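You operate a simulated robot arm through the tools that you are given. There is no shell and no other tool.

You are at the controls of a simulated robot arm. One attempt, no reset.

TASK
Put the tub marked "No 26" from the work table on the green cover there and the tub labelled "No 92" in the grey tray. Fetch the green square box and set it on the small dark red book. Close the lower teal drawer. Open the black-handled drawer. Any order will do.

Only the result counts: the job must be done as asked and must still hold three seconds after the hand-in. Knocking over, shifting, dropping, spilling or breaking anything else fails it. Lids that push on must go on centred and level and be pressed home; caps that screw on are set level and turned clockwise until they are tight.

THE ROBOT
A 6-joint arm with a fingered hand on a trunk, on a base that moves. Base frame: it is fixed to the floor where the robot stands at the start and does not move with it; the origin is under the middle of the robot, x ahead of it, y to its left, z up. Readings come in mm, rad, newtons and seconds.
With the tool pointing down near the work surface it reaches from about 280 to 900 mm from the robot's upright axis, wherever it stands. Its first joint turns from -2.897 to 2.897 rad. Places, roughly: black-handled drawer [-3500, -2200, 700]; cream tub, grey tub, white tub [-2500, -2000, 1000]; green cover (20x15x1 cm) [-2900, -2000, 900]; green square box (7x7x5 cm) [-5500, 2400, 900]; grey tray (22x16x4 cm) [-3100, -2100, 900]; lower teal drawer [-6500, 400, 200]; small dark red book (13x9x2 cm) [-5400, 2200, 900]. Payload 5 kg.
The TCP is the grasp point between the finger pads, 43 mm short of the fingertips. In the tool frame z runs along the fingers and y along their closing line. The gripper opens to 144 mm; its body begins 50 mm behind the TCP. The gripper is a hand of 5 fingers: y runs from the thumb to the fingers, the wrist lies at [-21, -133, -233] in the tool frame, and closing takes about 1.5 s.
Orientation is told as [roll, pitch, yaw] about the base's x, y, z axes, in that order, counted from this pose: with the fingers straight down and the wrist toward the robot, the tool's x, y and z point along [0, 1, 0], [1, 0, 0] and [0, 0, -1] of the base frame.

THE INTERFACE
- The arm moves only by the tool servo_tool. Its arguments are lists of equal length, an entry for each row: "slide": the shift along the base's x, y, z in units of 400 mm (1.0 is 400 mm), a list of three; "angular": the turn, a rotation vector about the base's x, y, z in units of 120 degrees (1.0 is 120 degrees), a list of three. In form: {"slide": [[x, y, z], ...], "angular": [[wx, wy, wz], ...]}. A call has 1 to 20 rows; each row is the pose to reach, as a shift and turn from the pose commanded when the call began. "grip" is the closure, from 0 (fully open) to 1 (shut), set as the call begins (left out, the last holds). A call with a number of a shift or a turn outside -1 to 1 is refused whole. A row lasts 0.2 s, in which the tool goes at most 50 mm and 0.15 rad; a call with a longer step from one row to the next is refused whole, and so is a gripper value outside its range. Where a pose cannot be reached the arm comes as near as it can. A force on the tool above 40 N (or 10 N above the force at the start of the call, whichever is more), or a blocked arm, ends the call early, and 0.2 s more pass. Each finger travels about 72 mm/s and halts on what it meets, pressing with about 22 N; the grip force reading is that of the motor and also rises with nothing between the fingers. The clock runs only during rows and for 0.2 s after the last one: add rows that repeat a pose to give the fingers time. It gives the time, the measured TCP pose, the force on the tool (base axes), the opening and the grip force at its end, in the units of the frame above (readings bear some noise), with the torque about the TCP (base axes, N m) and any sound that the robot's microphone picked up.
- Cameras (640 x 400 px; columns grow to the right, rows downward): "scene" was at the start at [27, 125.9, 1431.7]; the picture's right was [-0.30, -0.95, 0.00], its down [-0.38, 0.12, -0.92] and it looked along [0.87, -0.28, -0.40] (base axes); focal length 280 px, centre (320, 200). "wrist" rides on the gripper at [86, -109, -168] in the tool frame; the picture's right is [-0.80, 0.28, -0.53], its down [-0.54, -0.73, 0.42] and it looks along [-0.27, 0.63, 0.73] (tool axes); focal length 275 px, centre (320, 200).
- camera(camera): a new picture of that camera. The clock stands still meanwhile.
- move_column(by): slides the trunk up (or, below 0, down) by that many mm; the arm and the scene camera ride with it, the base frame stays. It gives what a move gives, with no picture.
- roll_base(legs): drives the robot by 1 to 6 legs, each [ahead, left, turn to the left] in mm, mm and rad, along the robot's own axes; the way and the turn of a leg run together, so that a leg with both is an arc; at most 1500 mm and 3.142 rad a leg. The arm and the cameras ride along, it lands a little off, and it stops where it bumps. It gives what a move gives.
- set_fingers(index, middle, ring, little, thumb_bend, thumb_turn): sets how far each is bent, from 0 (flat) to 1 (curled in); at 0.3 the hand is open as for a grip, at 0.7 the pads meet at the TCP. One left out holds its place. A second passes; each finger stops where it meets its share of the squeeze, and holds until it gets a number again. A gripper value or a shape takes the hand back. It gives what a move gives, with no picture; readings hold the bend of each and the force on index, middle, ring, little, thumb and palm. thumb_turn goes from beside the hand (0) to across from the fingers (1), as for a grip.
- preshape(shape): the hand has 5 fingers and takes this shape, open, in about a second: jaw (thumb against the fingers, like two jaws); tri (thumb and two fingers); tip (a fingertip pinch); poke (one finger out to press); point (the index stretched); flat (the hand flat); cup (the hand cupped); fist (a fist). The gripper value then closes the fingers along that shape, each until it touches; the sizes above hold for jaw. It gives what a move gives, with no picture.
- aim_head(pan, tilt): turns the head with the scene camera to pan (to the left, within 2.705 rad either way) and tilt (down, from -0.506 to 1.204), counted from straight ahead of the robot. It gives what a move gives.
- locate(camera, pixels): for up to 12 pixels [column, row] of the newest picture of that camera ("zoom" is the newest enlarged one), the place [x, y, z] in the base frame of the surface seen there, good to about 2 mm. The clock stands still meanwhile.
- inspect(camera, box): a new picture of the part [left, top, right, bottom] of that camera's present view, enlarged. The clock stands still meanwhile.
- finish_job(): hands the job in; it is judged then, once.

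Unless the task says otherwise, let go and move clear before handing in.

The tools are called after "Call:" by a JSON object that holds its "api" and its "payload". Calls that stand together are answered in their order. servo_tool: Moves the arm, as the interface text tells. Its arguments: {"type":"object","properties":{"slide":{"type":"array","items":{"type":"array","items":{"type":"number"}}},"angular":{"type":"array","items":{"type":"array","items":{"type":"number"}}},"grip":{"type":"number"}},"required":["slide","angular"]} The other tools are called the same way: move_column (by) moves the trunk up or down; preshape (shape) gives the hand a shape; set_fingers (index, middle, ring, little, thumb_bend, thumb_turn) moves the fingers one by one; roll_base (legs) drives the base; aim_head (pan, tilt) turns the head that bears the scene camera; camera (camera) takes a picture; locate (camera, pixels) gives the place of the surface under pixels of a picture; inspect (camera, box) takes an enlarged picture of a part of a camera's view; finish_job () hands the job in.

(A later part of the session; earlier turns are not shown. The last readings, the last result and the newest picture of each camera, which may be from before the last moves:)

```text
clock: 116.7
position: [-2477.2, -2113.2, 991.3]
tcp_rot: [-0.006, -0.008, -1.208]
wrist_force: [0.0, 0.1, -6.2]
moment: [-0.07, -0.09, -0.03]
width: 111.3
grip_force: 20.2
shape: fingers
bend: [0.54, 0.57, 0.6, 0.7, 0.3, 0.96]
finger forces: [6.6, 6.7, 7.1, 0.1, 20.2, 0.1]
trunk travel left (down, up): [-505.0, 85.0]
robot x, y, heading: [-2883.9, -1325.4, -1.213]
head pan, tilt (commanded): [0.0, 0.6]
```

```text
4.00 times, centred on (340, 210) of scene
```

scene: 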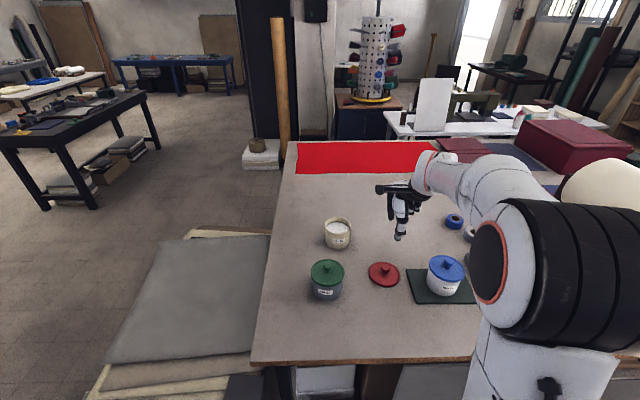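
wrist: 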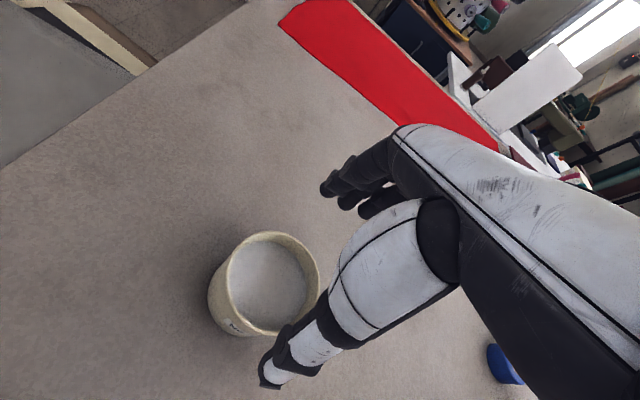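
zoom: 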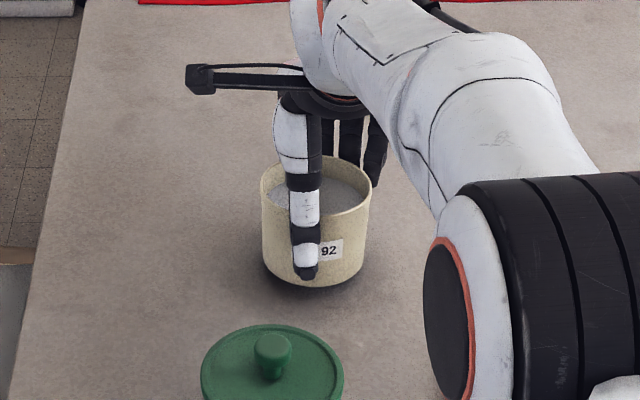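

The tub lifts cleanly and level. I'll gain height with the trunk and arm, then carry it over to the tray.

Call:
{"api": "move_column", "payload": {"by": 80}}

Call:
{"api": "servo_tool", "payload": {"slide": [[0, 0, 0.03], [0, 0, 0.08], [0, 0, 0.12], [0, 0, 0.12]], "angular": [[0, 0, 0], [0, 0, 0], [0, 0, 0], [0, 0, 0]]}}

Call:
{"api": "inspect", "payload": {"camera": "wrist", "box": [170, 160, 400, 400]}}

Call:
{"api": "locate", "payload": {"camera": "zoom", "pixels": [[313, 180], [325, 220], [333, 120], [375, 85], [420, 92], [318, 145], [350, 260], [370, 150], [255, 220], [270, 280], [300, 250], [345, 97]]}}

```text
clock: 117.9
position: [-2477.5, -2114.6, 1070.8]
tcp_rot: [-0.004, -0.005, -1.21]
wrist_force: [-0.5, 0.5, -5.7]
moment: [-0.08, -0.04, -0.02]
width: 111.6
grip_force: 20.0
shape: fingers
bend: [0.54, 0.57, 0.6, 0.7, 0.3, 0.96]
finger forces: [6.5, 6.8, 7.1, 0.0, 20.2, 0.0]
trunk travel left (down, up): [-585.0, 5.0]
robot x, y, heading: [-2878.2, -1328.0, -1.208]
head pan, tilt (commanded): [0.0, 0.6]
```

```text
clock: 118.9
position: [-2477.0, -2112.7, 1119.5]
tcp_rot: [-0.003, -0.004, -1.209]
wrist_force: [1.0, -0.1, -4.7]
moment: [-0.11, -0.09, -0.01]
width: 111.5
grip_force: 20.4
shape: fingers
bend: [0.54, 0.57, 0.6, 0.7, 0.3, 0.96]
finger forces: [6.5, 6.8, 7.1, 0.0, 20.1, 0.0]
trunk travel left (down, up): [-585.0, 5.0]
robot x, y, heading: [-2875.7, -1324.3, -1.204]
head pan, tilt (commanded): [0.0, 0.6]
```

```text
1.67 times, centred on (285, 280) of wrist
```

zoom: 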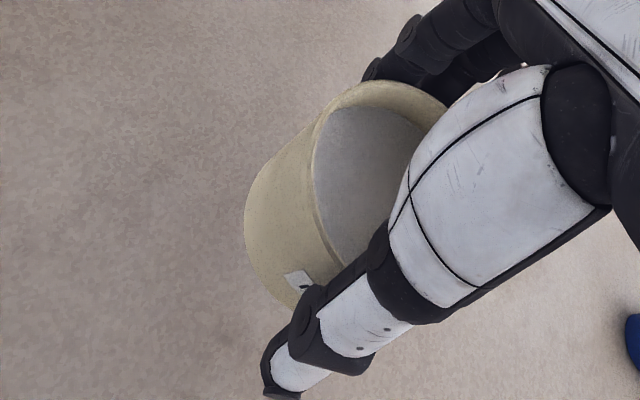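

```text
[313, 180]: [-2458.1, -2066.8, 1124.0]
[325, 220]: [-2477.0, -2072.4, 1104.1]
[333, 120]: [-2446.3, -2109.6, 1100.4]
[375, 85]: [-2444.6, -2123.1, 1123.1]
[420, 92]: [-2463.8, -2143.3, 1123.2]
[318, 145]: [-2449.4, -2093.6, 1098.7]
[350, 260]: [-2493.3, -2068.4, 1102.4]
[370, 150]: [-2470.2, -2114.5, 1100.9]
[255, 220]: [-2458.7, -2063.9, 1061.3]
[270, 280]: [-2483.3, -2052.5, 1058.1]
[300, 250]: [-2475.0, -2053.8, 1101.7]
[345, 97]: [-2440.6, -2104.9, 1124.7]
```

Tub centre relative to TCP is about (-9.7,+10.4). Before heading to the tray I'll check how low the thumb tip reaches versus the tub bottom, since the tray wall is ~34 mm high.

Call:
{"api": "camera", "payload": {"camera": "wrist"}}

Call:
{"api": "locate", "payload": {"camera": "wrist", "pixels": [[262, 375], [268, 388], [275, 380], [280, 350], [263, 385], [335, 205], [330, 202], [345, 190], [250, 290], [247, 262]]}}

Call:
{"api": "inspect", "payload": {"camera": "scene", "box": [300, 150, 390, 240]}}

```text
taken
```

wrist: 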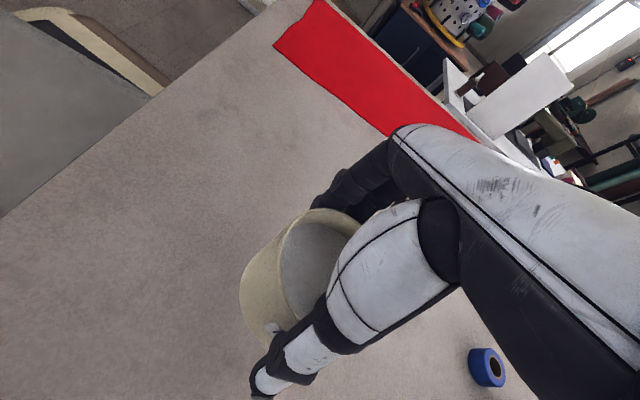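

```text
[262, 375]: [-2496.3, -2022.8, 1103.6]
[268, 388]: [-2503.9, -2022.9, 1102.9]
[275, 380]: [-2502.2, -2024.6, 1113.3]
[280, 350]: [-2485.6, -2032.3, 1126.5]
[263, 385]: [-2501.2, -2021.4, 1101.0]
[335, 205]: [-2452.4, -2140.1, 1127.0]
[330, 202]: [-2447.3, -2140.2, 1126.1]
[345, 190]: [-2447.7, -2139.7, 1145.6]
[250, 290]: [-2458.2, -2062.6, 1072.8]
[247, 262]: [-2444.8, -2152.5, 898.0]
```

```text
4.44 times, centred on (345, 195) of scene
```

zoom: 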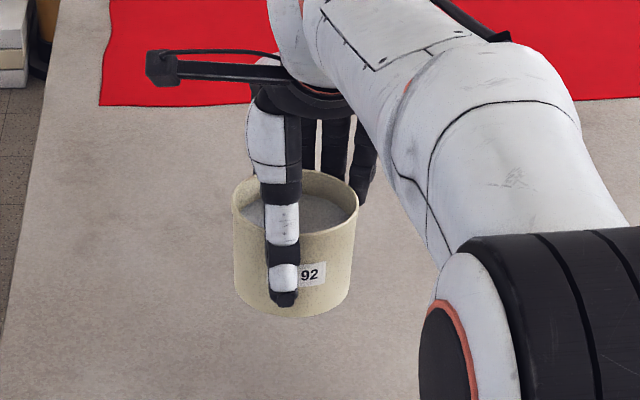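

The thumb tip is ~45 mm above the tub bottom, so it will clear the tray wall. Carrying to the tray with gentle speed ramps.

Call:
{"api": "servo_tool", "payload": {"slide": [[-0.02, 0, 0], [-0.06, 0, 0], [-0.12, 0, 0], [-0.2, -0.002, 0], [-0.28, -0.006, 0], [-0.36, -0.01, 0], [-0.44, -0.014, 0], [-0.52, -0.018, 0], [-0.6, -0.022, 0], [-0.68, -0.026, 0], [-0.76, -0.03, 0], [-0.84, -0.034, 0], [-0.9, -0.04, 0], [-0.94, -0.04, 0], [-0.96, -0.04, 0], [-0.96, -0.04, 0]], "angular": [[0, 0, 0], [0, 0, 0], [0, 0, 0], [0, 0, 0], [0, 0, 0], [0, 0, 0], [0, 0, 0], [0, 0, 0], [0, 0, 0], [0, 0, 0], [0, 0, 0], [0, 0, 0], [0, 0, 0], [0, 0, 0], [0, 0, 0], [0, 0, 0]]}}

Call:
{"api": "servo_tool", "payload": {"slide": [[-0.02, -0.002, 0], [-0.06, -0.006, 0], [-0.12, -0.014, 0], [-0.2, -0.024, 0], [-0.28, -0.034, 0], [-0.36, -0.044, 0], [-0.44, -0.054, 0], [-0.5, -0.06, 0], [-0.53, -0.063, 0], [-0.54, -0.063, 0], [-0.54, -0.063, 0]], "angular": [[0, 0, 0], [0, 0, 0], [0, 0, 0], [0, 0, 0], [0, 0, 0], [0, 0, 0], [0, 0, 0], [0, 0, 0], [0, 0, 0], [0, 0, 0], [0, 0, 0]]}}

Call:
{"api": "camera", "payload": {"camera": "wrist"}}

Call:
{"api": "camera", "payload": {"camera": "scene"}}

```text
clock: 122.3
position: [-2862.3, -2130.6, 1118.5]
tcp_rot: [-0.001, -0.007, -1.21]
wrist_force: [0.1, -0.2, -4.9]
moment: [-0.06, -0.08, -0.01]
width: 111.1
grip_force: 19.7
shape: fingers
bend: [0.54, 0.57, 0.6, 0.7, 0.3, 0.96]
finger forces: [6.6, 6.8, 7.1, 0.0, 19.8, 0.1]
trunk travel left (down, up): [-585.0, 5.0]
robot x, y, heading: [-2874.7, -1326.1, -1.209]
head pan, tilt (commanded): [0.0, 0.6]
```

```text
clock: 124.7
position: [-3077.9, -2155.3, 1118.3]
tcp_rot: [-0.001, -0.006, -1.21]
wrist_force: [0.2, -1.1, -6.0]
moment: [-0.08, -0.05, -0.03]
width: 110.7
grip_force: 19.8
shape: fingers
bend: [0.54, 0.57, 0.6, 0.7, 0.3, 0.96]
finger forces: [6.6, 6.7, 7.0, 0.0, 19.8, 0.0]
trunk travel left (down, up): [-585.0, 5.0]
robot x, y, heading: [-2876.8, -1329.5, -1.205]
head pan, tilt (commanded): [0.0, 0.6]
```

```text
taken
```

wrist: 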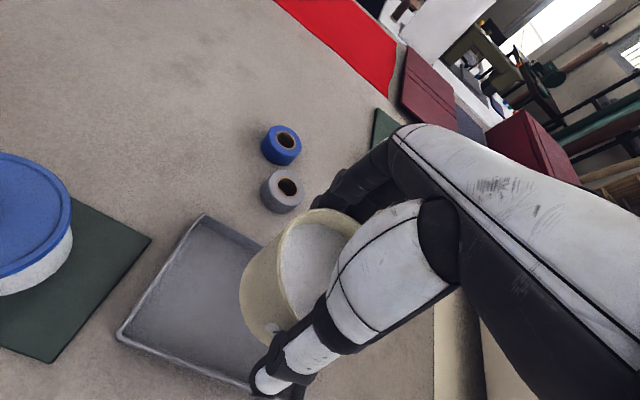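

```text
taken
```

scene: 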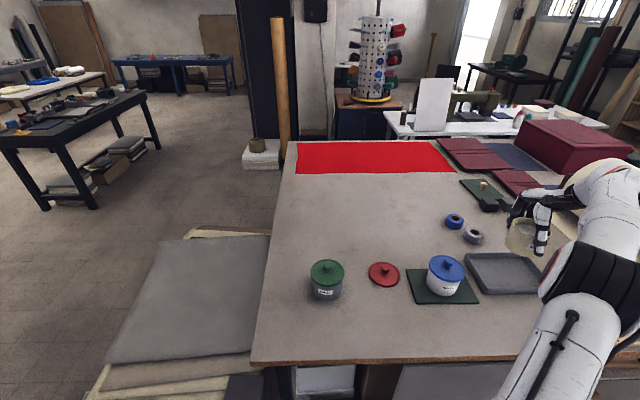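

The tub is above the tray. Lowering part-way (to TCP z≈1018) and checking alignment before setting it down.

Call:
{"api": "servo_tool", "payload": {"slide": [[0, 0, -0.04], [0, 0, -0.1], [0, 0, -0.16], [0, 0, -0.21], [0, 0, -0.24], [0, 0, -0.25], [0, 0, -0.25]], "angular": [[0, 0, 0], [0, 0, 0], [0, 0, 0], [0, 0, 0], [0, 0, 0], [0, 0, 0], [0, 0, 0]]}}

Call:
{"api": "inspect", "payload": {"camera": "wrist", "box": [100, 150, 420, 400]}}

Call:
{"api": "inspect", "payload": {"camera": "scene", "box": [430, 190, 580, 310]}}

```text
clock: 126.3
position: [-3077.8, -2154.9, 1019.2]
tcp_rot: [0.0, -0.008, -1.209]
wrist_force: [0.2, -0.6, -5.2]
moment: [-0.06, -0.09, 0.01]
width: 110.5
grip_force: 20.2
shape: fingers
bend: [0.54, 0.57, 0.6, 0.7, 0.3, 0.96]
finger forces: [6.5, 6.7, 7.1, 0.0, 19.6, 0.1]
trunk travel left (down, up): [-585.0, 5.0]
robot x, y, heading: [-2880.4, -1327.2, -1.205]
head pan, tilt (commanded): [0.0, 0.6]
```

```text
1.60 times, centred on (260, 275) of wrist
```

zoom: 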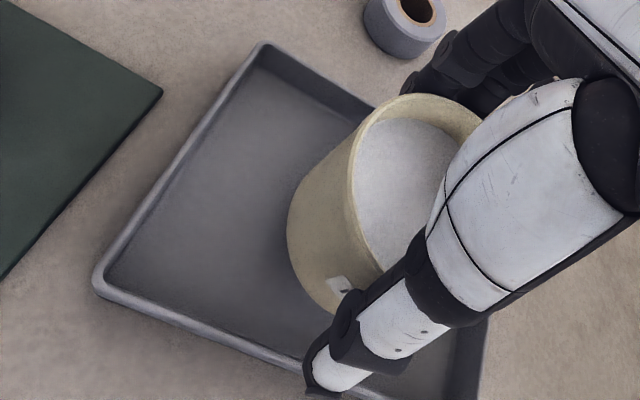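

```text
3.33 times, centred on (505, 250) of scene
```

zoom: 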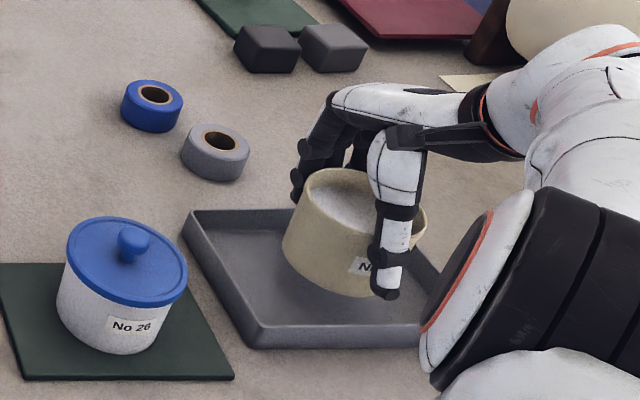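

The tub is over the tray's middle. Lowering to the floor of the tray, slowly at the end.

Call:
{"api": "servo_tool", "payload": {"slide": [[0, 0, -0.03], [0, 0, -0.06], [0, 0, -0.08], [0, 0, -0.09], [0, 0, -0.095], [0, 0, -0.099], [0, 0, -0.102], [0, 0, -0.102]], "angular": [[0, 0, 0], [0, 0, 0], [0, 0, 0], [0, 0, 0], [0, 0, 0], [0, 0, 0], [0, 0, 0], [0, 0, 0]]}}

Call:
{"api": "inspect", "payload": {"camera": "wrist", "box": [100, 150, 420, 400]}}

Call:
{"api": "inspect", "payload": {"camera": "scene", "box": [430, 190, 580, 310]}}

```text
clock: 128.1
position: [-3078.0, -2155.7, 980.1]
tcp_rot: [-0.004, -0.009, -1.209]
wrist_force: [-1.4, 0.6, 6.0]
moment: [-0.4, -0.02, -0.02]
width: 111.3
grip_force: 21.8
shape: fingers
bend: [0.54, 0.57, 0.6, 0.7, 0.29, 0.96]
finger forces: [6.7, 7.0, 7.2, 0.0, 21.7, 0.0]
trunk travel left (down, up): [-585.0, 5.0]
robot x, y, heading: [-2878.0, -1327.2, -1.208]
head pan, tilt (commanded): [0.0, 0.6]
```

```text
1.60 times, centred on (260, 275) of wrist
```

zoom: 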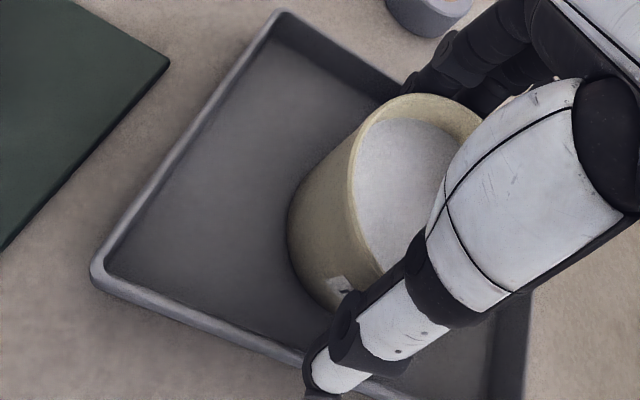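

```text
3.33 times, centred on (505, 250) of scene
```

zoom: 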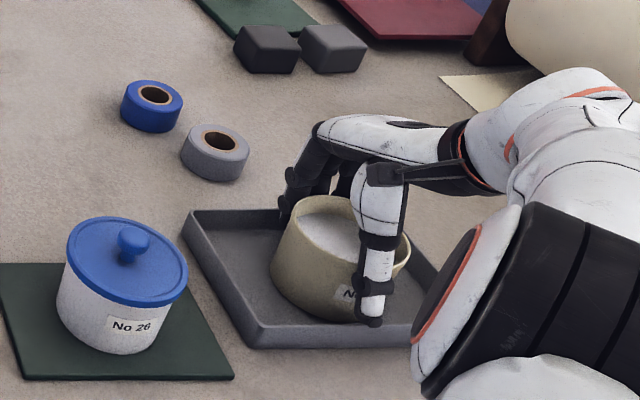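

Contact made (+6 N), tub on the tray floor. Opening the fingers and easing the thumb back at once so the tub isn't shoved.

Call:
{"api": "set_fingers", "payload": {"index": 0.35, "middle": 0.35, "ring": 0.35, "little": 0.35, "thumb_bend": 0.22}}

Call:
{"api": "servo_tool", "payload": {"slide": [[0, 0, 0.02], [0, 0, 0.06], [0, 0, 0.13], [0, 0, 0.22], [0, 0, 0.32], [0, 0, 0.4], [0, 0, 0.4]], "angular": [[0, 0, 0], [0, 0, 0], [0, 0, 0], [0, 0, 0], [0, 0, 0], [0, 0, 0], [0, 0, 0]]}}

Call:
{"api": "camera", "payload": {"camera": "wrist"}}

Call:
{"api": "inspect", "payload": {"camera": "scene", "box": [430, 190, 580, 310]}}

```text
clock: 129.1
position: [-3077.6, -2154.6, 978.2]
tcp_rot: [-0.001, -0.006, -1.211]
wrist_force: [0.2, -0.4, 0.8]
moment: [0.02, 0.03, -0.01]
width: 150.0
grip_force: 0.0
shape: fingers
bend: [0.35, 0.35, 0.35, 0.35, 0.22, 0.97]
finger forces: [0.0, 0.0, 0.0, 0.1, 0.1, 0.1]
trunk travel left (down, up): [-585.0, 5.0]
robot x, y, heading: [-2877.8, -1323.4, -1.206]
head pan, tilt (commanded): [0.0, 0.6]
```

```text
clock: 130.7
position: [-3075.7, -2155.5, 1140.2]
tcp_rot: [0.0, -0.008, -1.21]
wrist_force: [0.2, 0.1, -0.1]
moment: [0.0, 0.02, -0.03]
width: 150.1
grip_force: 0.0
shape: fingers
bend: [0.35, 0.35, 0.35, 0.35, 0.22, 0.97]
finger forces: [0.1, 0.0, 0.1, 0.0, 0.2, 0.0]
trunk travel left (down, up): [-585.0, 5.0]
robot x, y, heading: [-2875.6, -1324.2, -1.207]
head pan, tilt (commanded): [0.0, 0.6]
```

```text
taken
```

wrist: 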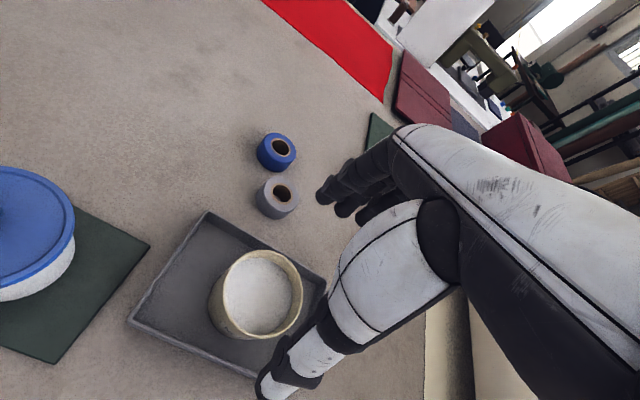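

```text
3.33 times, centred on (505, 250) of scene
```

zoom: 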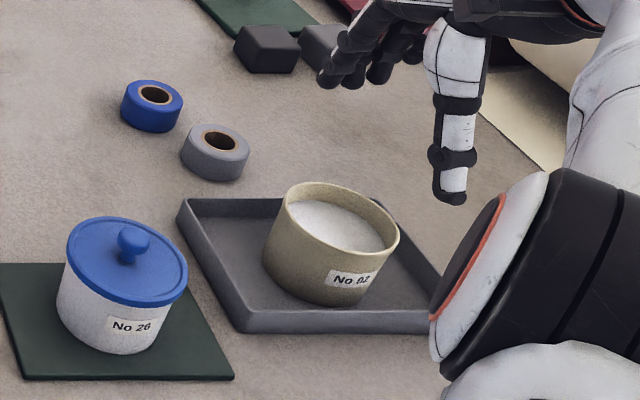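

No 92 stands in the tray, but the tray seems to have moved slightly on release (its corner went from (190,212) to (180,200)). I'll measure the tray and the tub.

Call:
{"api": "locate", "payload": {"camera": "zoom", "pixels": [[183, 201], [281, 200], [245, 316], [430, 318], [240, 327], [200, 240], [330, 318], [288, 190], [340, 184], [398, 240], [345, 252], [280, 215]]}}

Call:
{"api": "inspect", "payload": {"camera": "wrist", "box": [110, 190, 350, 390]}}

Call:
{"api": "locate", "payload": {"camera": "zoom", "pixels": [[196, 47], [430, 190], [40, 258], [300, 365], [212, 170], [250, 120], [330, 105], [380, 160], [372, 225], [310, 285], [250, 275], [213, 210]]}}

```text
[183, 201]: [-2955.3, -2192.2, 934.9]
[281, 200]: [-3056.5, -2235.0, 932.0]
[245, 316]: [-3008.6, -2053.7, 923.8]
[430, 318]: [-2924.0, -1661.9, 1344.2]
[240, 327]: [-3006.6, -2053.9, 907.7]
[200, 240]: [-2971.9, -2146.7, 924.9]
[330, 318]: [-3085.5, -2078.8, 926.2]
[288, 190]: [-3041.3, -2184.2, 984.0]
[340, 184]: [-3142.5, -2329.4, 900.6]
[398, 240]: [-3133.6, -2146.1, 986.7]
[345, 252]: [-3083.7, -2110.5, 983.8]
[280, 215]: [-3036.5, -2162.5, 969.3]
```

```text
2.00 times, centred on (230, 290) of wrist
```

zoom: 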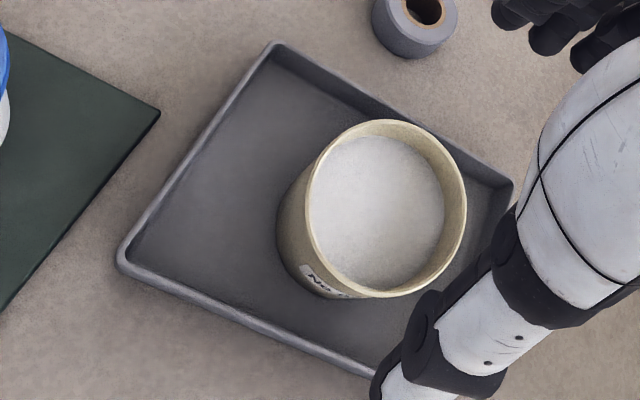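

```text
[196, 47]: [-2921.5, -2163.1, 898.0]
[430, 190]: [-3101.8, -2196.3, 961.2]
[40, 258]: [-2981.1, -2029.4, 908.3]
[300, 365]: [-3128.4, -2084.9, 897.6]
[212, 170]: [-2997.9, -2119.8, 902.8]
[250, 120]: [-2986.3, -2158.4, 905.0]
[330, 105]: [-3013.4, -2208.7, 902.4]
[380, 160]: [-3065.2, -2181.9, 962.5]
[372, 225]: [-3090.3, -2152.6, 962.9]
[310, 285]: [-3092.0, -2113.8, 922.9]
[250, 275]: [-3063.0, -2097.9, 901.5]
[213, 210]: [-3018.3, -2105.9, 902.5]
```

The tray moved about 19 mm away from the robot (the fingertips pushed its far wall on opening). I want to drag it gently back with the fingers behind its far wall; first I'll fold the thumb aside up here and check the finger geometry.

Call:
{"api": "set_fingers", "payload": {"index": 0.3, "middle": 0.3, "ring": 0.3, "little": 0.3, "thumb_bend": 0.0, "thumb_turn": 0.0}}

Call:
{"api": "camera", "payload": {"camera": "wrist"}}

Call:
{"api": "inspect", "payload": {"camera": "scene", "box": [430, 150, 640, 310]}}

```text
clock: 131.7
position: [-3077.1, -2157.3, 1139.9]
tcp_rot: [-0.001, -0.007, -1.209]
wrist_force: [-0.3, -0.2, -0.2]
moment: [-0.02, -0.02, -0.02]
width: 229.0
grip_force: 0.0
shape: fingers
bend: [0.3, 0.3, 0.3, 0.3, 0.0, 0.0]
finger forces: [0.0, 0.1, 0.0, 0.1, 0.0, 0.1]
trunk travel left (down, up): [-585.0, 5.0]
robot x, y, heading: [-2874.6, -1328.1, -1.208]
head pan, tilt (commanded): [0.0, 0.6]
```

```text
taken
```

wrist: 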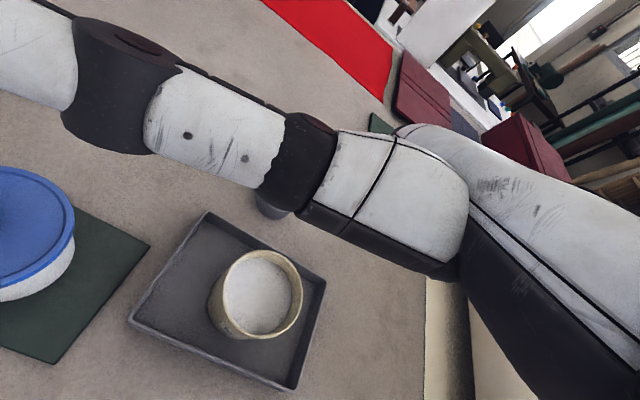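

```text
2.50 times, centred on (535, 230) of scene
```

zoom: 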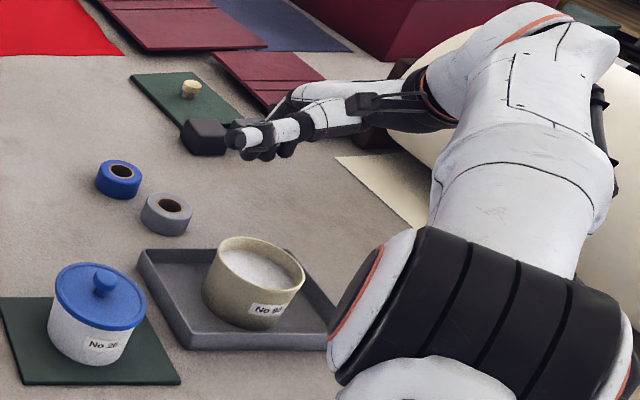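

With the thumb aside the whole tray is visible. Measuring its four corners and the tub rim.

Call:
{"api": "inspect", "payload": {"camera": "wrist", "box": [110, 200, 350, 400]}}

Call:
{"api": "locate", "payload": {"camera": "zoom", "pixels": [[194, 25], [427, 173], [365, 376], [45, 245], [198, 30], [424, 176], [363, 370], [50, 243], [310, 100], [205, 305], [120, 135], [400, 270]]}}

Call:
{"api": "locate", "payload": {"camera": "zoom", "pixels": [[228, 180], [250, 125], [310, 101], [360, 125], [382, 190], [370, 235], [320, 273], [255, 255], [300, 180]]}}

```text
2.00 times, centred on (230, 300) of wrist
```

zoom: 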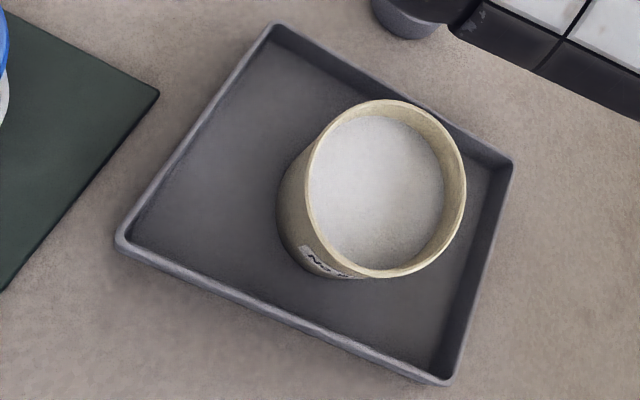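

```text
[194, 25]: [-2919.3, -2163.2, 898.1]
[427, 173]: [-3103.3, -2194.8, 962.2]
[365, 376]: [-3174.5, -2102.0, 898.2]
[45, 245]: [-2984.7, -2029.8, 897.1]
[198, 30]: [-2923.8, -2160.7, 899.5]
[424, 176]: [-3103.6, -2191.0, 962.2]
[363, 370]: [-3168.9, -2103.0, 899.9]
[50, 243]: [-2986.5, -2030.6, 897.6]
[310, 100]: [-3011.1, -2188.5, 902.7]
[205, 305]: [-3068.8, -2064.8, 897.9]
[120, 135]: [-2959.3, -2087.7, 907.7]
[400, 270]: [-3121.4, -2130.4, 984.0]
```

```text
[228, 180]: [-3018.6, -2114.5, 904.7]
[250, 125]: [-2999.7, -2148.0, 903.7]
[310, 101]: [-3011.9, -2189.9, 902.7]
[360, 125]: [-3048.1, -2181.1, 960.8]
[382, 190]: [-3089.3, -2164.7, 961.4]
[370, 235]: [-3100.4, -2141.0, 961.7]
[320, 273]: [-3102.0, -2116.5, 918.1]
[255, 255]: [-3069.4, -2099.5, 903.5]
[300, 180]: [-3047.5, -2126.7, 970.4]
```

I misread the zoom coordinates; retaking the corner and rim points correctly.

Call:
{"api": "locate", "payload": {"camera": "zoom", "pixels": [[274, 28], [510, 162], [446, 378], [121, 243], [309, 185], [335, 118], [385, 103], [440, 125], [463, 190], [440, 245], [385, 273], [325, 240]]}}

```text
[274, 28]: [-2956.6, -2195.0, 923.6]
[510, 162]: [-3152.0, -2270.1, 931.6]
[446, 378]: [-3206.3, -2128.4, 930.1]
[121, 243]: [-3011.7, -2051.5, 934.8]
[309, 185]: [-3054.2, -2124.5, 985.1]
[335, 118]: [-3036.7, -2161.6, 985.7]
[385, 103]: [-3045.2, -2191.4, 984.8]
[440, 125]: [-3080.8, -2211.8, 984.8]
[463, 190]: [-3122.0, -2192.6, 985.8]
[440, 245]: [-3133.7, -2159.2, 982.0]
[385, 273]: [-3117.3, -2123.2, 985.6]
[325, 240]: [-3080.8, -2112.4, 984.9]
```

Tray shift is about (5.7,-17.3) mm; the tub is centred in the tray. I'll open the hand wide to straddle the whole tray, fingers behind the far wall and thumb in front, and check where the tips lie.

Call:
{"api": "set_fingers", "payload": {"index": 0.15, "middle": 0.15, "ring": 0.15, "little": 0.15, "thumb_bend": 0.1, "thumb_turn": 1.0}}

Call:
{"api": "camera", "payload": {"camera": "wrist"}}

```text
clock: 132.7
position: [-3076.9, -2156.3, 1140.6]
tcp_rot: [-0.002, -0.007, -1.209]
wrist_force: [0.4, 0.2, -0.6]
moment: [-0.01, -0.02, 0.0]
width: 202.9
grip_force: 0.1
shape: fingers
bend: [0.15, 0.15, 0.15, 0.15, 0.1, 0.96]
finger forces: [0.0, 0.0, 0.0, 0.0, 0.1, 0.0]
trunk travel left (down, up): [-585.0, 5.0]
robot x, y, heading: [-2876.0, -1329.9, -1.208]
head pan, tilt (commanded): [0.0, 0.6]
```

```text
taken
```

wrist: 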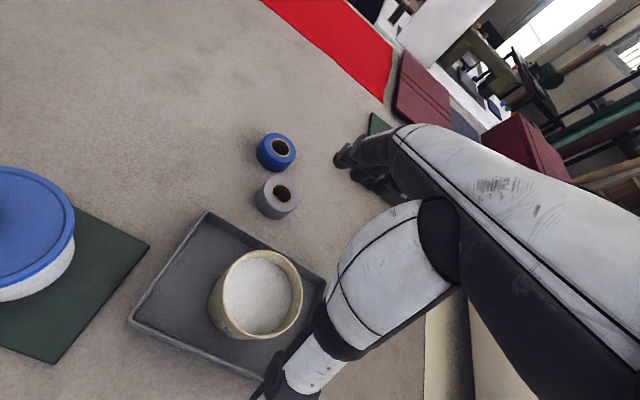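

Call:
{"api": "locate", "payload": {"camera": "wrist", "pixels": [[340, 158], [350, 148], [358, 175], [372, 190], [280, 375], [268, 388], [258, 396], [300, 375], [385, 200], [365, 150], [330, 330], [380, 165]]}}

Call:
{"api": "inspect", "payload": {"camera": "wrist", "box": [240, 120, 420, 400]}}

```text
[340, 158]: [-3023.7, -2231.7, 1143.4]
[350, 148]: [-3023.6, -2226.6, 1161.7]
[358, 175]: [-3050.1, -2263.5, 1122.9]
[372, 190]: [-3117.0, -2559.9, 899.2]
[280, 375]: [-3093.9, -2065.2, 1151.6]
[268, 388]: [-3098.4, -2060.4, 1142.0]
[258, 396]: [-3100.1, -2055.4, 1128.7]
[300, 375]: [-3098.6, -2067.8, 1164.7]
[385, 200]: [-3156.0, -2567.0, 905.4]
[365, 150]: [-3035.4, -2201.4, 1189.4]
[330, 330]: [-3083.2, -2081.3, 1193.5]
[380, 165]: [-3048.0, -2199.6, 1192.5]
```

```text
1.43 times, centred on (330, 260) of wrist
```

zoom: 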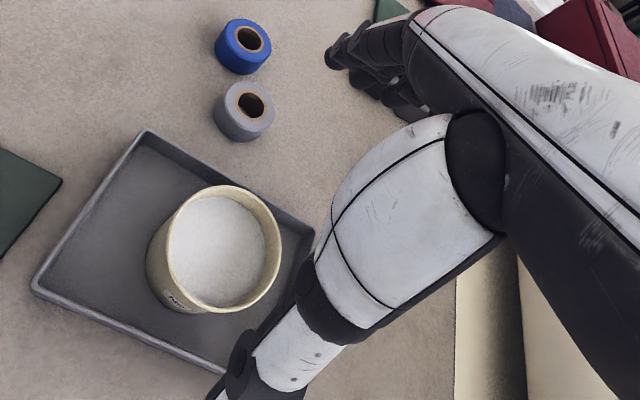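

I'll compare with the thumb-aside option: fold it aside again and locate its tip height.

Call:
{"api": "set_fingers", "payload": {"index": 0.27, "middle": 0.27, "ring": 0.27, "little": 0.27, "thumb_bend": 0.0, "thumb_turn": 0.0}}

Call:
{"api": "camera", "payload": {"camera": "wrist"}}

Call:
{"api": "locate", "payload": {"camera": "wrist", "pixels": [[10, 50], [60, 100], [120, 140], [200, 160], [280, 190], [100, 150], [300, 150], [20, 80], [350, 200], [240, 180], [5, 30], [420, 250]]}}

Call:
{"api": "inspect", "payload": {"camera": "scene", "box": [480, 160, 600, 260]}}

```text
clock: 133.7
position: [-3077.7, -2154.4, 1139.7]
tcp_rot: [-0.003, -0.007, -1.209]
wrist_force: [0.6, -0.8, 1.2]
moment: [-0.01, -0.01, 0.02]
width: 231.7
grip_force: 0.0
shape: fingers
bend: [0.27, 0.27, 0.27, 0.27, 0.0, 0.0]
finger forces: [0.1, 0.1, 0.1, 0.1, 0.1, 0.0]
trunk travel left (down, up): [-585.0, 5.0]
robot x, y, heading: [-2877.5, -1325.6, -1.208]
head pan, tilt (commanded): [0.0, 0.6]
```

```text
taken
```

wrist: 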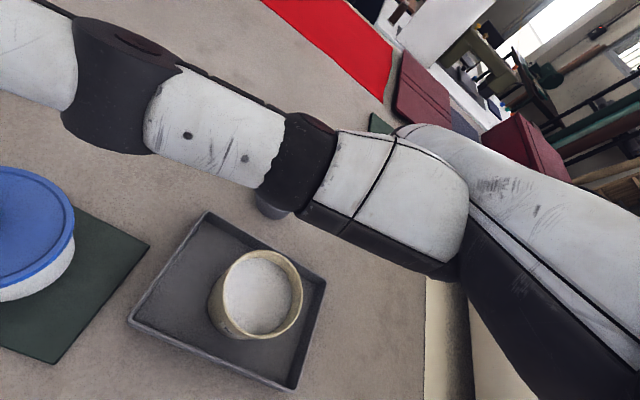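

```text
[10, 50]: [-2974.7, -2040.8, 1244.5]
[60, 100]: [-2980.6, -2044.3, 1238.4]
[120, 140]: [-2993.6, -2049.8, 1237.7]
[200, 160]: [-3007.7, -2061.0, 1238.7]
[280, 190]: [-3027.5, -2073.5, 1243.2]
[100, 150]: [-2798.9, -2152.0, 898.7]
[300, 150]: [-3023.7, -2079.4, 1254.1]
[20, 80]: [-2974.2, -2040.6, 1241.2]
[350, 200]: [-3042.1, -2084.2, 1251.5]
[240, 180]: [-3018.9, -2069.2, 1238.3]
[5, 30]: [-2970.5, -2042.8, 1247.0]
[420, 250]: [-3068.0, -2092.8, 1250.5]
```

```text
4.00 times, centred on (540, 210) of scene
```

zoom: 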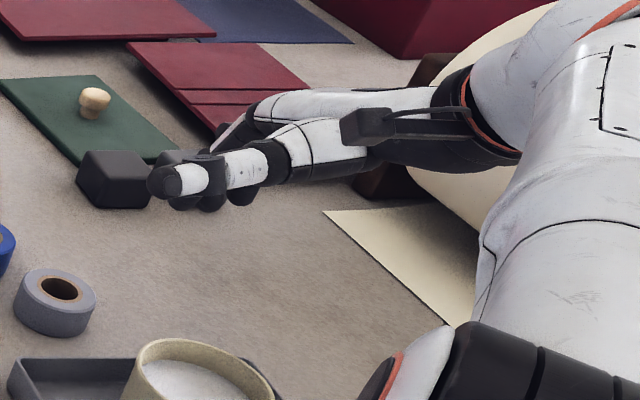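

The thumb folded aside sits ~100 mm above TCP level, out of the way. I'll move so the four fingers come down just behind the tray's far wall.

Call:
{"api": "servo_tool", "payload": {"slide": [[0.035, -0.03, 0], [0.07, -0.0615, 0], [0.07, -0.0615, -0.08], [0.07, -0.0615, -0.18], [0.07, -0.0615, -0.28], [0.07, -0.0615, -0.35], [0.07, -0.0615, -0.35]], "angular": [[0, 0, 0], [0, 0, 0], [0, 0, 0], [0, 0, 0], [0, 0, 0], [0, 0, 0], [0, 0, 0]]}}

Call:
{"api": "inspect", "payload": {"camera": "scene", "box": [450, 190, 580, 300]}}

Call:
{"api": "camera", "payload": {"camera": "wrist"}}

```text
clock: 135.3
position: [-3049.4, -2178.8, 996.7]
tcp_rot: [-0.002, -0.008, -1.21]
wrist_force: [-0.4, 0.4, 0.0]
moment: [-0.04, 0.0, -0.01]
width: 231.7
grip_force: 0.0
shape: fingers
bend: [0.27, 0.27, 0.27, 0.27, 0.0, 0.0]
finger forces: [0.0, 0.0, 0.0, 0.1, 0.0, 0.0]
trunk travel left (down, up): [-585.0, 5.0]
robot x, y, heading: [-2878.3, -1327.7, -1.207]
head pan, tilt (commanded): [0.0, 0.6]
```

```text
3.64 times, centred on (515, 245) of scene
```

zoom: 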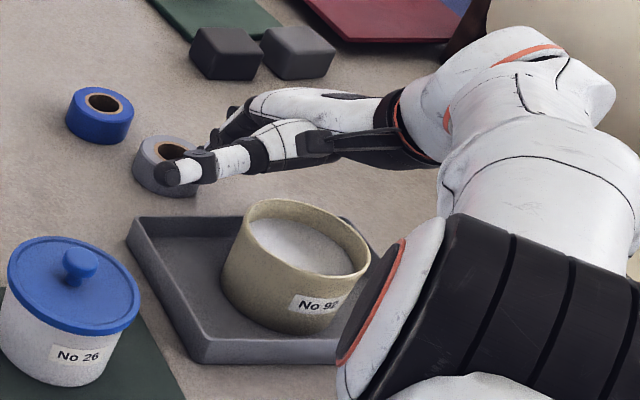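

```text
taken
```

wrist: 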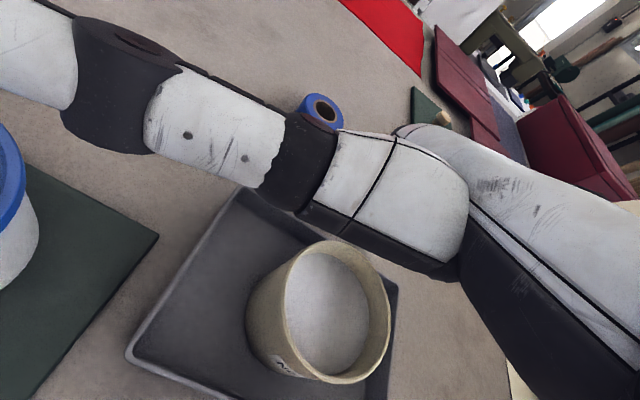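

Fingers are behind the far wall, above table height. Lowering to z≈952 slowly, watching for contact.

Call:
{"api": "servo_tool", "payload": {"slide": [[0, 0, -0.03], [0, 0, -0.06], [0, 0, -0.08], [0, 0, -0.1], [0, 0, -0.112], [0, 0, -0.112]], "angular": [[0, 0, 0], [0, 0, 0], [0, 0, 0], [0, 0, 0], [0, 0, 0], [0, 0, 0]]}}

Call:
{"api": "inspect", "payload": {"camera": "scene", "box": [450, 190, 580, 300]}}

Call:
{"api": "camera", "payload": {"camera": "wrist"}}

```text
clock: 136.7
position: [-3049.3, -2179.6, 952.7]
tcp_rot: [-0.002, -0.006, -1.21]
wrist_force: [-0.6, 0.6, 0.0]
moment: [-0.02, 0.0, 0.05]
width: 231.8
grip_force: 0.2
shape: fingers
bend: [0.27, 0.27, 0.27, 0.27, 0.0, 0.0]
finger forces: [0.1, 0.1, 0.1, 0.1, 0.0, 0.1]
trunk travel left (down, up): [-585.0, 5.0]
robot x, y, heading: [-2875.7, -1329.6, -1.21]
head pan, tilt (commanded): [0.0, 0.6]
```

```text
3.64 times, centred on (515, 245) of scene
```

zoom: 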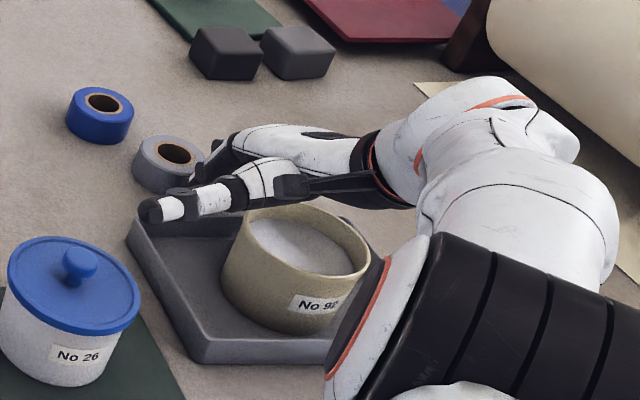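

```text
taken
```

wrist: 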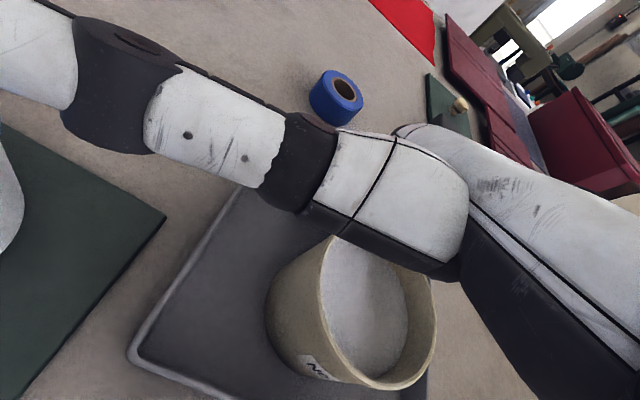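

No contact yet, the hand clears the tub rim. Dragging gently toward the robot in small steps.

Call:
{"api": "servo_tool", "payload": {"slide": [[-0.004, 0.011, 0], [-0.008, 0.022, 0], [-0.012, 0.033, 0], [-0.012, 0.033, 0]], "angular": [[0, 0, 0], [0, 0, 0], [0, 0, 0], [0, 0, 0]]}}

Call:
{"api": "inspect", "payload": {"camera": "scene", "box": [450, 190, 580, 300]}}

```text
clock: 137.7
position: [-3053.8, -2167.5, 953.4]
tcp_rot: [-0.003, -0.007, -1.21]
wrist_force: [-0.2, -0.2, 0.1]
moment: [0.0, 0.0, 0.03]
width: 231.7
grip_force: 0.1
shape: fingers
bend: [0.27, 0.27, 0.27, 0.27, 0.0, 0.0]
finger forces: [0.0, 0.0, 0.0, 0.1, 0.1, 0.1]
trunk travel left (down, up): [-585.0, 5.0]
robot x, y, heading: [-2879.2, -1327.1, -1.209]
head pan, tilt (commanded): [0.0, 0.6]
```

```text
3.64 times, centred on (515, 245) of scene
```

zoom: 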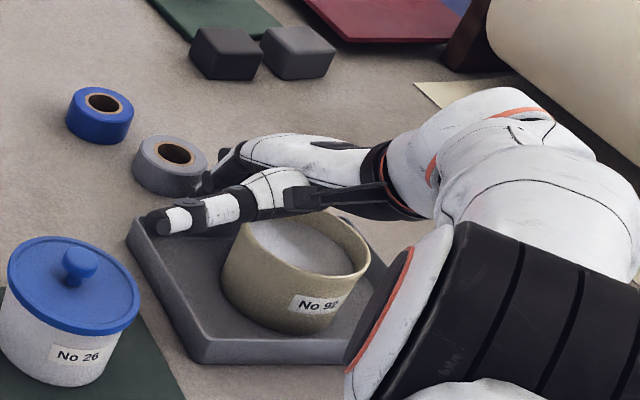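

Tray still in place and no force yet. Continuing another 14 mm.

Call:
{"api": "servo_tool", "payload": {"slide": [[-0.004, 0.011, 0], [-0.008, 0.022, 0], [-0.012, 0.033, 0], [-0.012, 0.033, 0]], "angular": [[0, 0, 0], [0, 0, 0], [0, 0, 0], [0, 0, 0]]}}

Call:
{"api": "inspect", "payload": {"camera": "scene", "box": [450, 190, 580, 300]}}

```text
clock: 138.7
position: [-3059.6, -2152.4, 954.1]
tcp_rot: [-0.001, -0.008, -1.21]
wrist_force: [1.5, -1.4, -0.2]
moment: [-0.04, -0.02, 0.0]
width: 232.7
grip_force: 0.9
shape: fingers
bend: [0.26, 0.27, 0.27, 0.27, 0.0, 0.0]
finger forces: [2.1, 0.0, 0.1, 0.0, 0.1, 0.0]
trunk travel left (down, up): [-585.0, 5.0]
robot x, y, heading: [-2874.1, -1328.9, -1.211]
head pan, tilt (commanded): [0.0, 0.6]
```

```text
3.64 times, centred on (515, 245) of scene
```

zoom: 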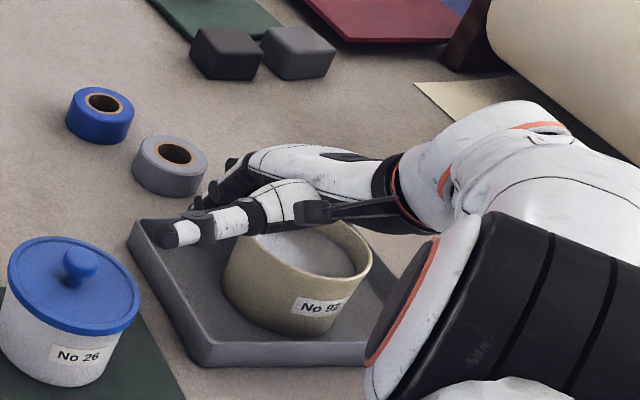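

Contact (2.1 N at the index); the tray starts to follow. Dragging ~14 mm more.

Call:
{"api": "servo_tool", "payload": {"slide": [[-0.003, 0.009, 0], [-0.006, 0.018, 0], [-0.009, 0.026, 0], [-0.011, 0.033, 0], [-0.011, 0.033, 0]], "angular": [[0, 0, 0], [0, 0, 0], [0, 0, 0], [0, 0, 0], [0, 0, 0]]}}

Call:
{"api": "inspect", "payload": {"camera": "scene", "box": [450, 190, 580, 300]}}

Call:
{"api": "locate", "payload": {"camera": "zoom", "pixels": [[207, 345], [130, 228], [300, 348], [205, 362]]}}

```text
clock: 139.9
position: [-3062.8, -2139.8, 954.0]
tcp_rot: [-0.002, -0.007, -1.209]
wrist_force: [1.5, -1.3, 0.0]
moment: [-0.04, -0.06, 0.09]
width: 232.5
grip_force: 0.9
shape: fingers
bend: [0.26, 0.27, 0.27, 0.27, 0.0, 0.0]
finger forces: [2.1, 0.1, 0.0, 0.0, 0.1, 0.0]
trunk travel left (down, up): [-585.0, 5.0]
robot x, y, heading: [-2875.0, -1324.8, -1.211]
head pan, tilt (commanded): [0.0, 0.6]
```

```text
3.64 times, centred on (515, 245) of scene
```

zoom: 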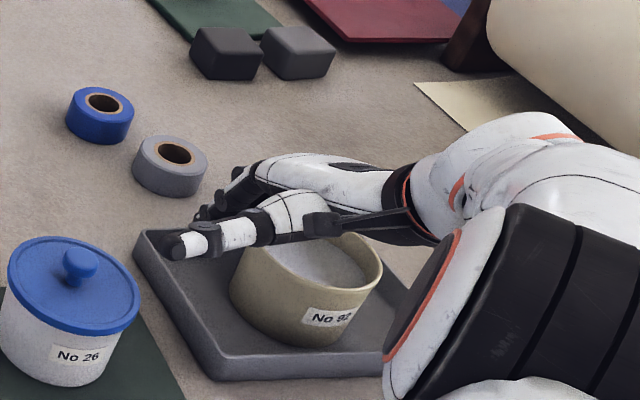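

```text
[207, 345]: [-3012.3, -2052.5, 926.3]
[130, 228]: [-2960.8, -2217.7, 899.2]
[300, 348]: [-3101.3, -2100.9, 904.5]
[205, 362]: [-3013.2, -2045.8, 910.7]
```

The tray follows with the tub. Measuring its current corners.

Call:
{"api": "locate", "payload": {"camera": "zoom", "pixels": [[220, 358], [222, 360], [217, 360], [137, 232], [141, 234], [330, 360], [216, 378], [180, 300]]}}

```text
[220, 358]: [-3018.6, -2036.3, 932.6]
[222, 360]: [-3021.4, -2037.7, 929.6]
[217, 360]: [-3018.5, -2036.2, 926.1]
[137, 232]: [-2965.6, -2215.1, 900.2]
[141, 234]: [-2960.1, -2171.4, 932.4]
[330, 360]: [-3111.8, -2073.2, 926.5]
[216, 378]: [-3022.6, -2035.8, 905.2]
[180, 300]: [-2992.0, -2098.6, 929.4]
```

The tray is back at its original place (near-left corner (-3018.6,-2036.3) vs (-3017.7,-2036.6) at start). Backing the fingers off, then rising.

Call:
{"api": "servo_tool", "payload": {"slide": [[0.005, -0.012, 0], [0.011, -0.03, 0], [0.011, -0.03, 0.06], [0.011, -0.03, 0.14], [0.011, -0.03, 0.24], [0.011, -0.03, 0.34], [0.011, -0.03, 0.44], [0.011, -0.03, 0.44]], "angular": [[0, 0, 0], [0, 0, 0], [0, 0, 0], [0, 0, 0], [0, 0, 0], [0, 0, 0], [0, 0, 0], [0, 0, 0]]}}

Call:
{"api": "preshape", "payload": {"shape": "tip"}}

Call:
{"api": "camera", "payload": {"camera": "scene"}}

Call:
{"api": "inspect", "payload": {"camera": "scene", "box": [360, 250, 410, 295]}}

```text
clock: 141.7
position: [-3058.7, -2151.5, 1130.2]
tcp_rot: [-0.003, -0.005, -1.208]
wrist_force: [0.5, -0.5, 0.2]
moment: [0.02, -0.04, -0.03]
width: 231.9
grip_force: 0.0
shape: fingers
bend: [0.27, 0.27, 0.27, 0.27, 0.0, 0.0]
finger forces: [0.0, 0.0, 0.0, 0.0, 0.0, 0.0]
trunk travel left (down, up): [-585.0, 5.0]
robot x, y, heading: [-2879.3, -1324.5, -1.205]
head pan, tilt (commanded): [0.0, 0.6]
```

```text
clock: 142.6
position: [-3057.1, -2151.4, 1128.3]
tcp_rot: [-0.001, -0.006, -1.21]
wrist_force: [-0.4, 0.2, 0.8]
moment: [0.02, -0.02, -0.01]
width: 143.7
grip_force: 0.0
shape: tip
bend: [0.3, 0.98, 0.99, 0.99, 0.3, 0.97]
finger forces: [0.0, 0.1, 0.1, 0.0, 0.0, 0.0]
trunk travel left (down, up): [-585.0, 5.0]
robot x, y, heading: [-2876.6, -1329.4, -1.206]
head pan, tilt (commanded): [0.0, 0.6]
```

```text
taken
```

scene: 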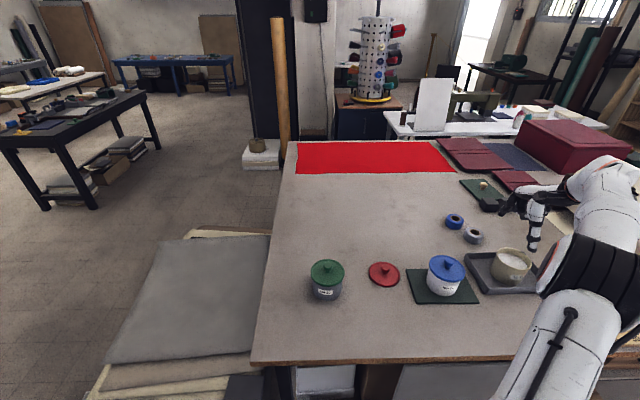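

```text
8.89 times, centred on (385, 272) of scene
```

zoom: 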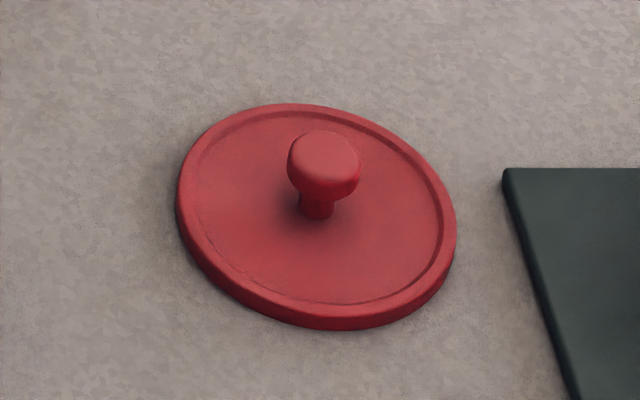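

Now fetch the red lid. Locating its rim and knob.

Call:
{"api": "locate", "payload": {"camera": "zoom", "pixels": [[183, 185], [220, 128], [290, 107], [380, 130], [440, 185], [452, 235], [415, 290], [340, 315], [260, 295], [205, 245], [325, 150], [325, 165]]}}

```text
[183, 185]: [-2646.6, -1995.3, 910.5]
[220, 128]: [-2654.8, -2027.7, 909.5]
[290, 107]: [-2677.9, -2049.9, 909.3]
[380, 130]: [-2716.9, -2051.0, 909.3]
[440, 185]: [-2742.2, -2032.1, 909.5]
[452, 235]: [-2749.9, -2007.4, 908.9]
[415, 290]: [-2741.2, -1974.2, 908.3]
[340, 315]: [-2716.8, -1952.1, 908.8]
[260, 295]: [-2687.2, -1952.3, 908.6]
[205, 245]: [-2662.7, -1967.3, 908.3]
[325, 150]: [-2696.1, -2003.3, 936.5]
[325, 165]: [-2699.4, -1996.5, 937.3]
```

Lid centre (-2699.6,-2001), rim top z 909. Moving over it with the pinch half open, then lowering to the same relative height (TCP z≈957).

Call:
{"api": "servo_tool", "payload": {"slide": [[0.05, 0.021, 0], [0.15, 0.063, 0], [0.25, 0.105, 0], [0.35, 0.147, 0], [0.45, 0.189, 0], [0.55, 0.231, 0], [0.65, 0.273, 0], [0.75, 0.315, 0], [0.84, 0.353, 0], [0.895, 0.376, 0], [0.895, 0.376, 0]], "angular": [[0, 0, 0], [0, 0, 0], [0, 0, 0], [0, 0, 0], [0, 0, 0], [0, 0, 0], [0, 0, 0], [0, 0, 0], [0, 0, 0], [0, 0, 0], [0, 0, 0]], "grip": 0.5}}

Call:
{"api": "servo_tool", "payload": {"slide": [[0, 0, -0.1], [0, 0, -0.2], [0, 0, -0.3], [0, 0, -0.36], [0, 0, -0.4], [0, 0, -0.4]], "angular": [[0, 0, 0], [0, 0, 0], [0, 0, 0], [0, 0, 0], [0, 0, 0], [0, 0, 0]]}}

Call:
{"api": "inspect", "payload": {"camera": "wrist", "box": [210, 180, 370, 360]}}

```text
clock: 145.0
position: [-2701.1, -1998.9, 1131.4]
tcp_rot: [-0.002, -0.007, -1.208]
wrist_force: [0.0, -0.2, 0.3]
moment: [-0.01, 0.0, 0.01]
width: 72.4
grip_force: 0.0
shape: tip
bend: [0.73, 0.98, 0.99, 0.99, 0.7, 1.0]
finger forces: [0.0, 0.1, 0.0, 0.1, 0.1, 0.1]
trunk travel left (down, up): [-585.0, 5.0]
robot x, y, heading: [-2877.5, -1325.9, -1.207]
head pan, tilt (commanded): [0.0, 0.6]
```

```text
clock: 146.4
position: [-2701.8, -2002.0, 969.7]
tcp_rot: [-0.004, -0.008, -1.209]
wrist_force: [-0.2, 0.8, 1.3]
moment: [0.02, -0.02, -0.01]
width: 72.3
grip_force: 0.0
shape: tip
bend: [0.73, 0.98, 0.99, 0.99, 0.7, 1.0]
finger forces: [0.0, 0.1, 0.1, 0.0, 0.0, 0.0]
trunk travel left (down, up): [-585.0, 5.0]
robot x, y, heading: [-2875.1, -1328.1, -1.207]
head pan, tilt (commanded): [0.0, 0.6]
```

```text
2.22 times, centred on (290, 270) of wrist
```

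zoom: 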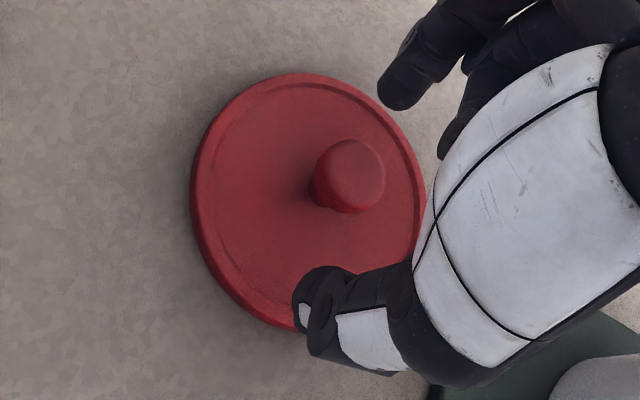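

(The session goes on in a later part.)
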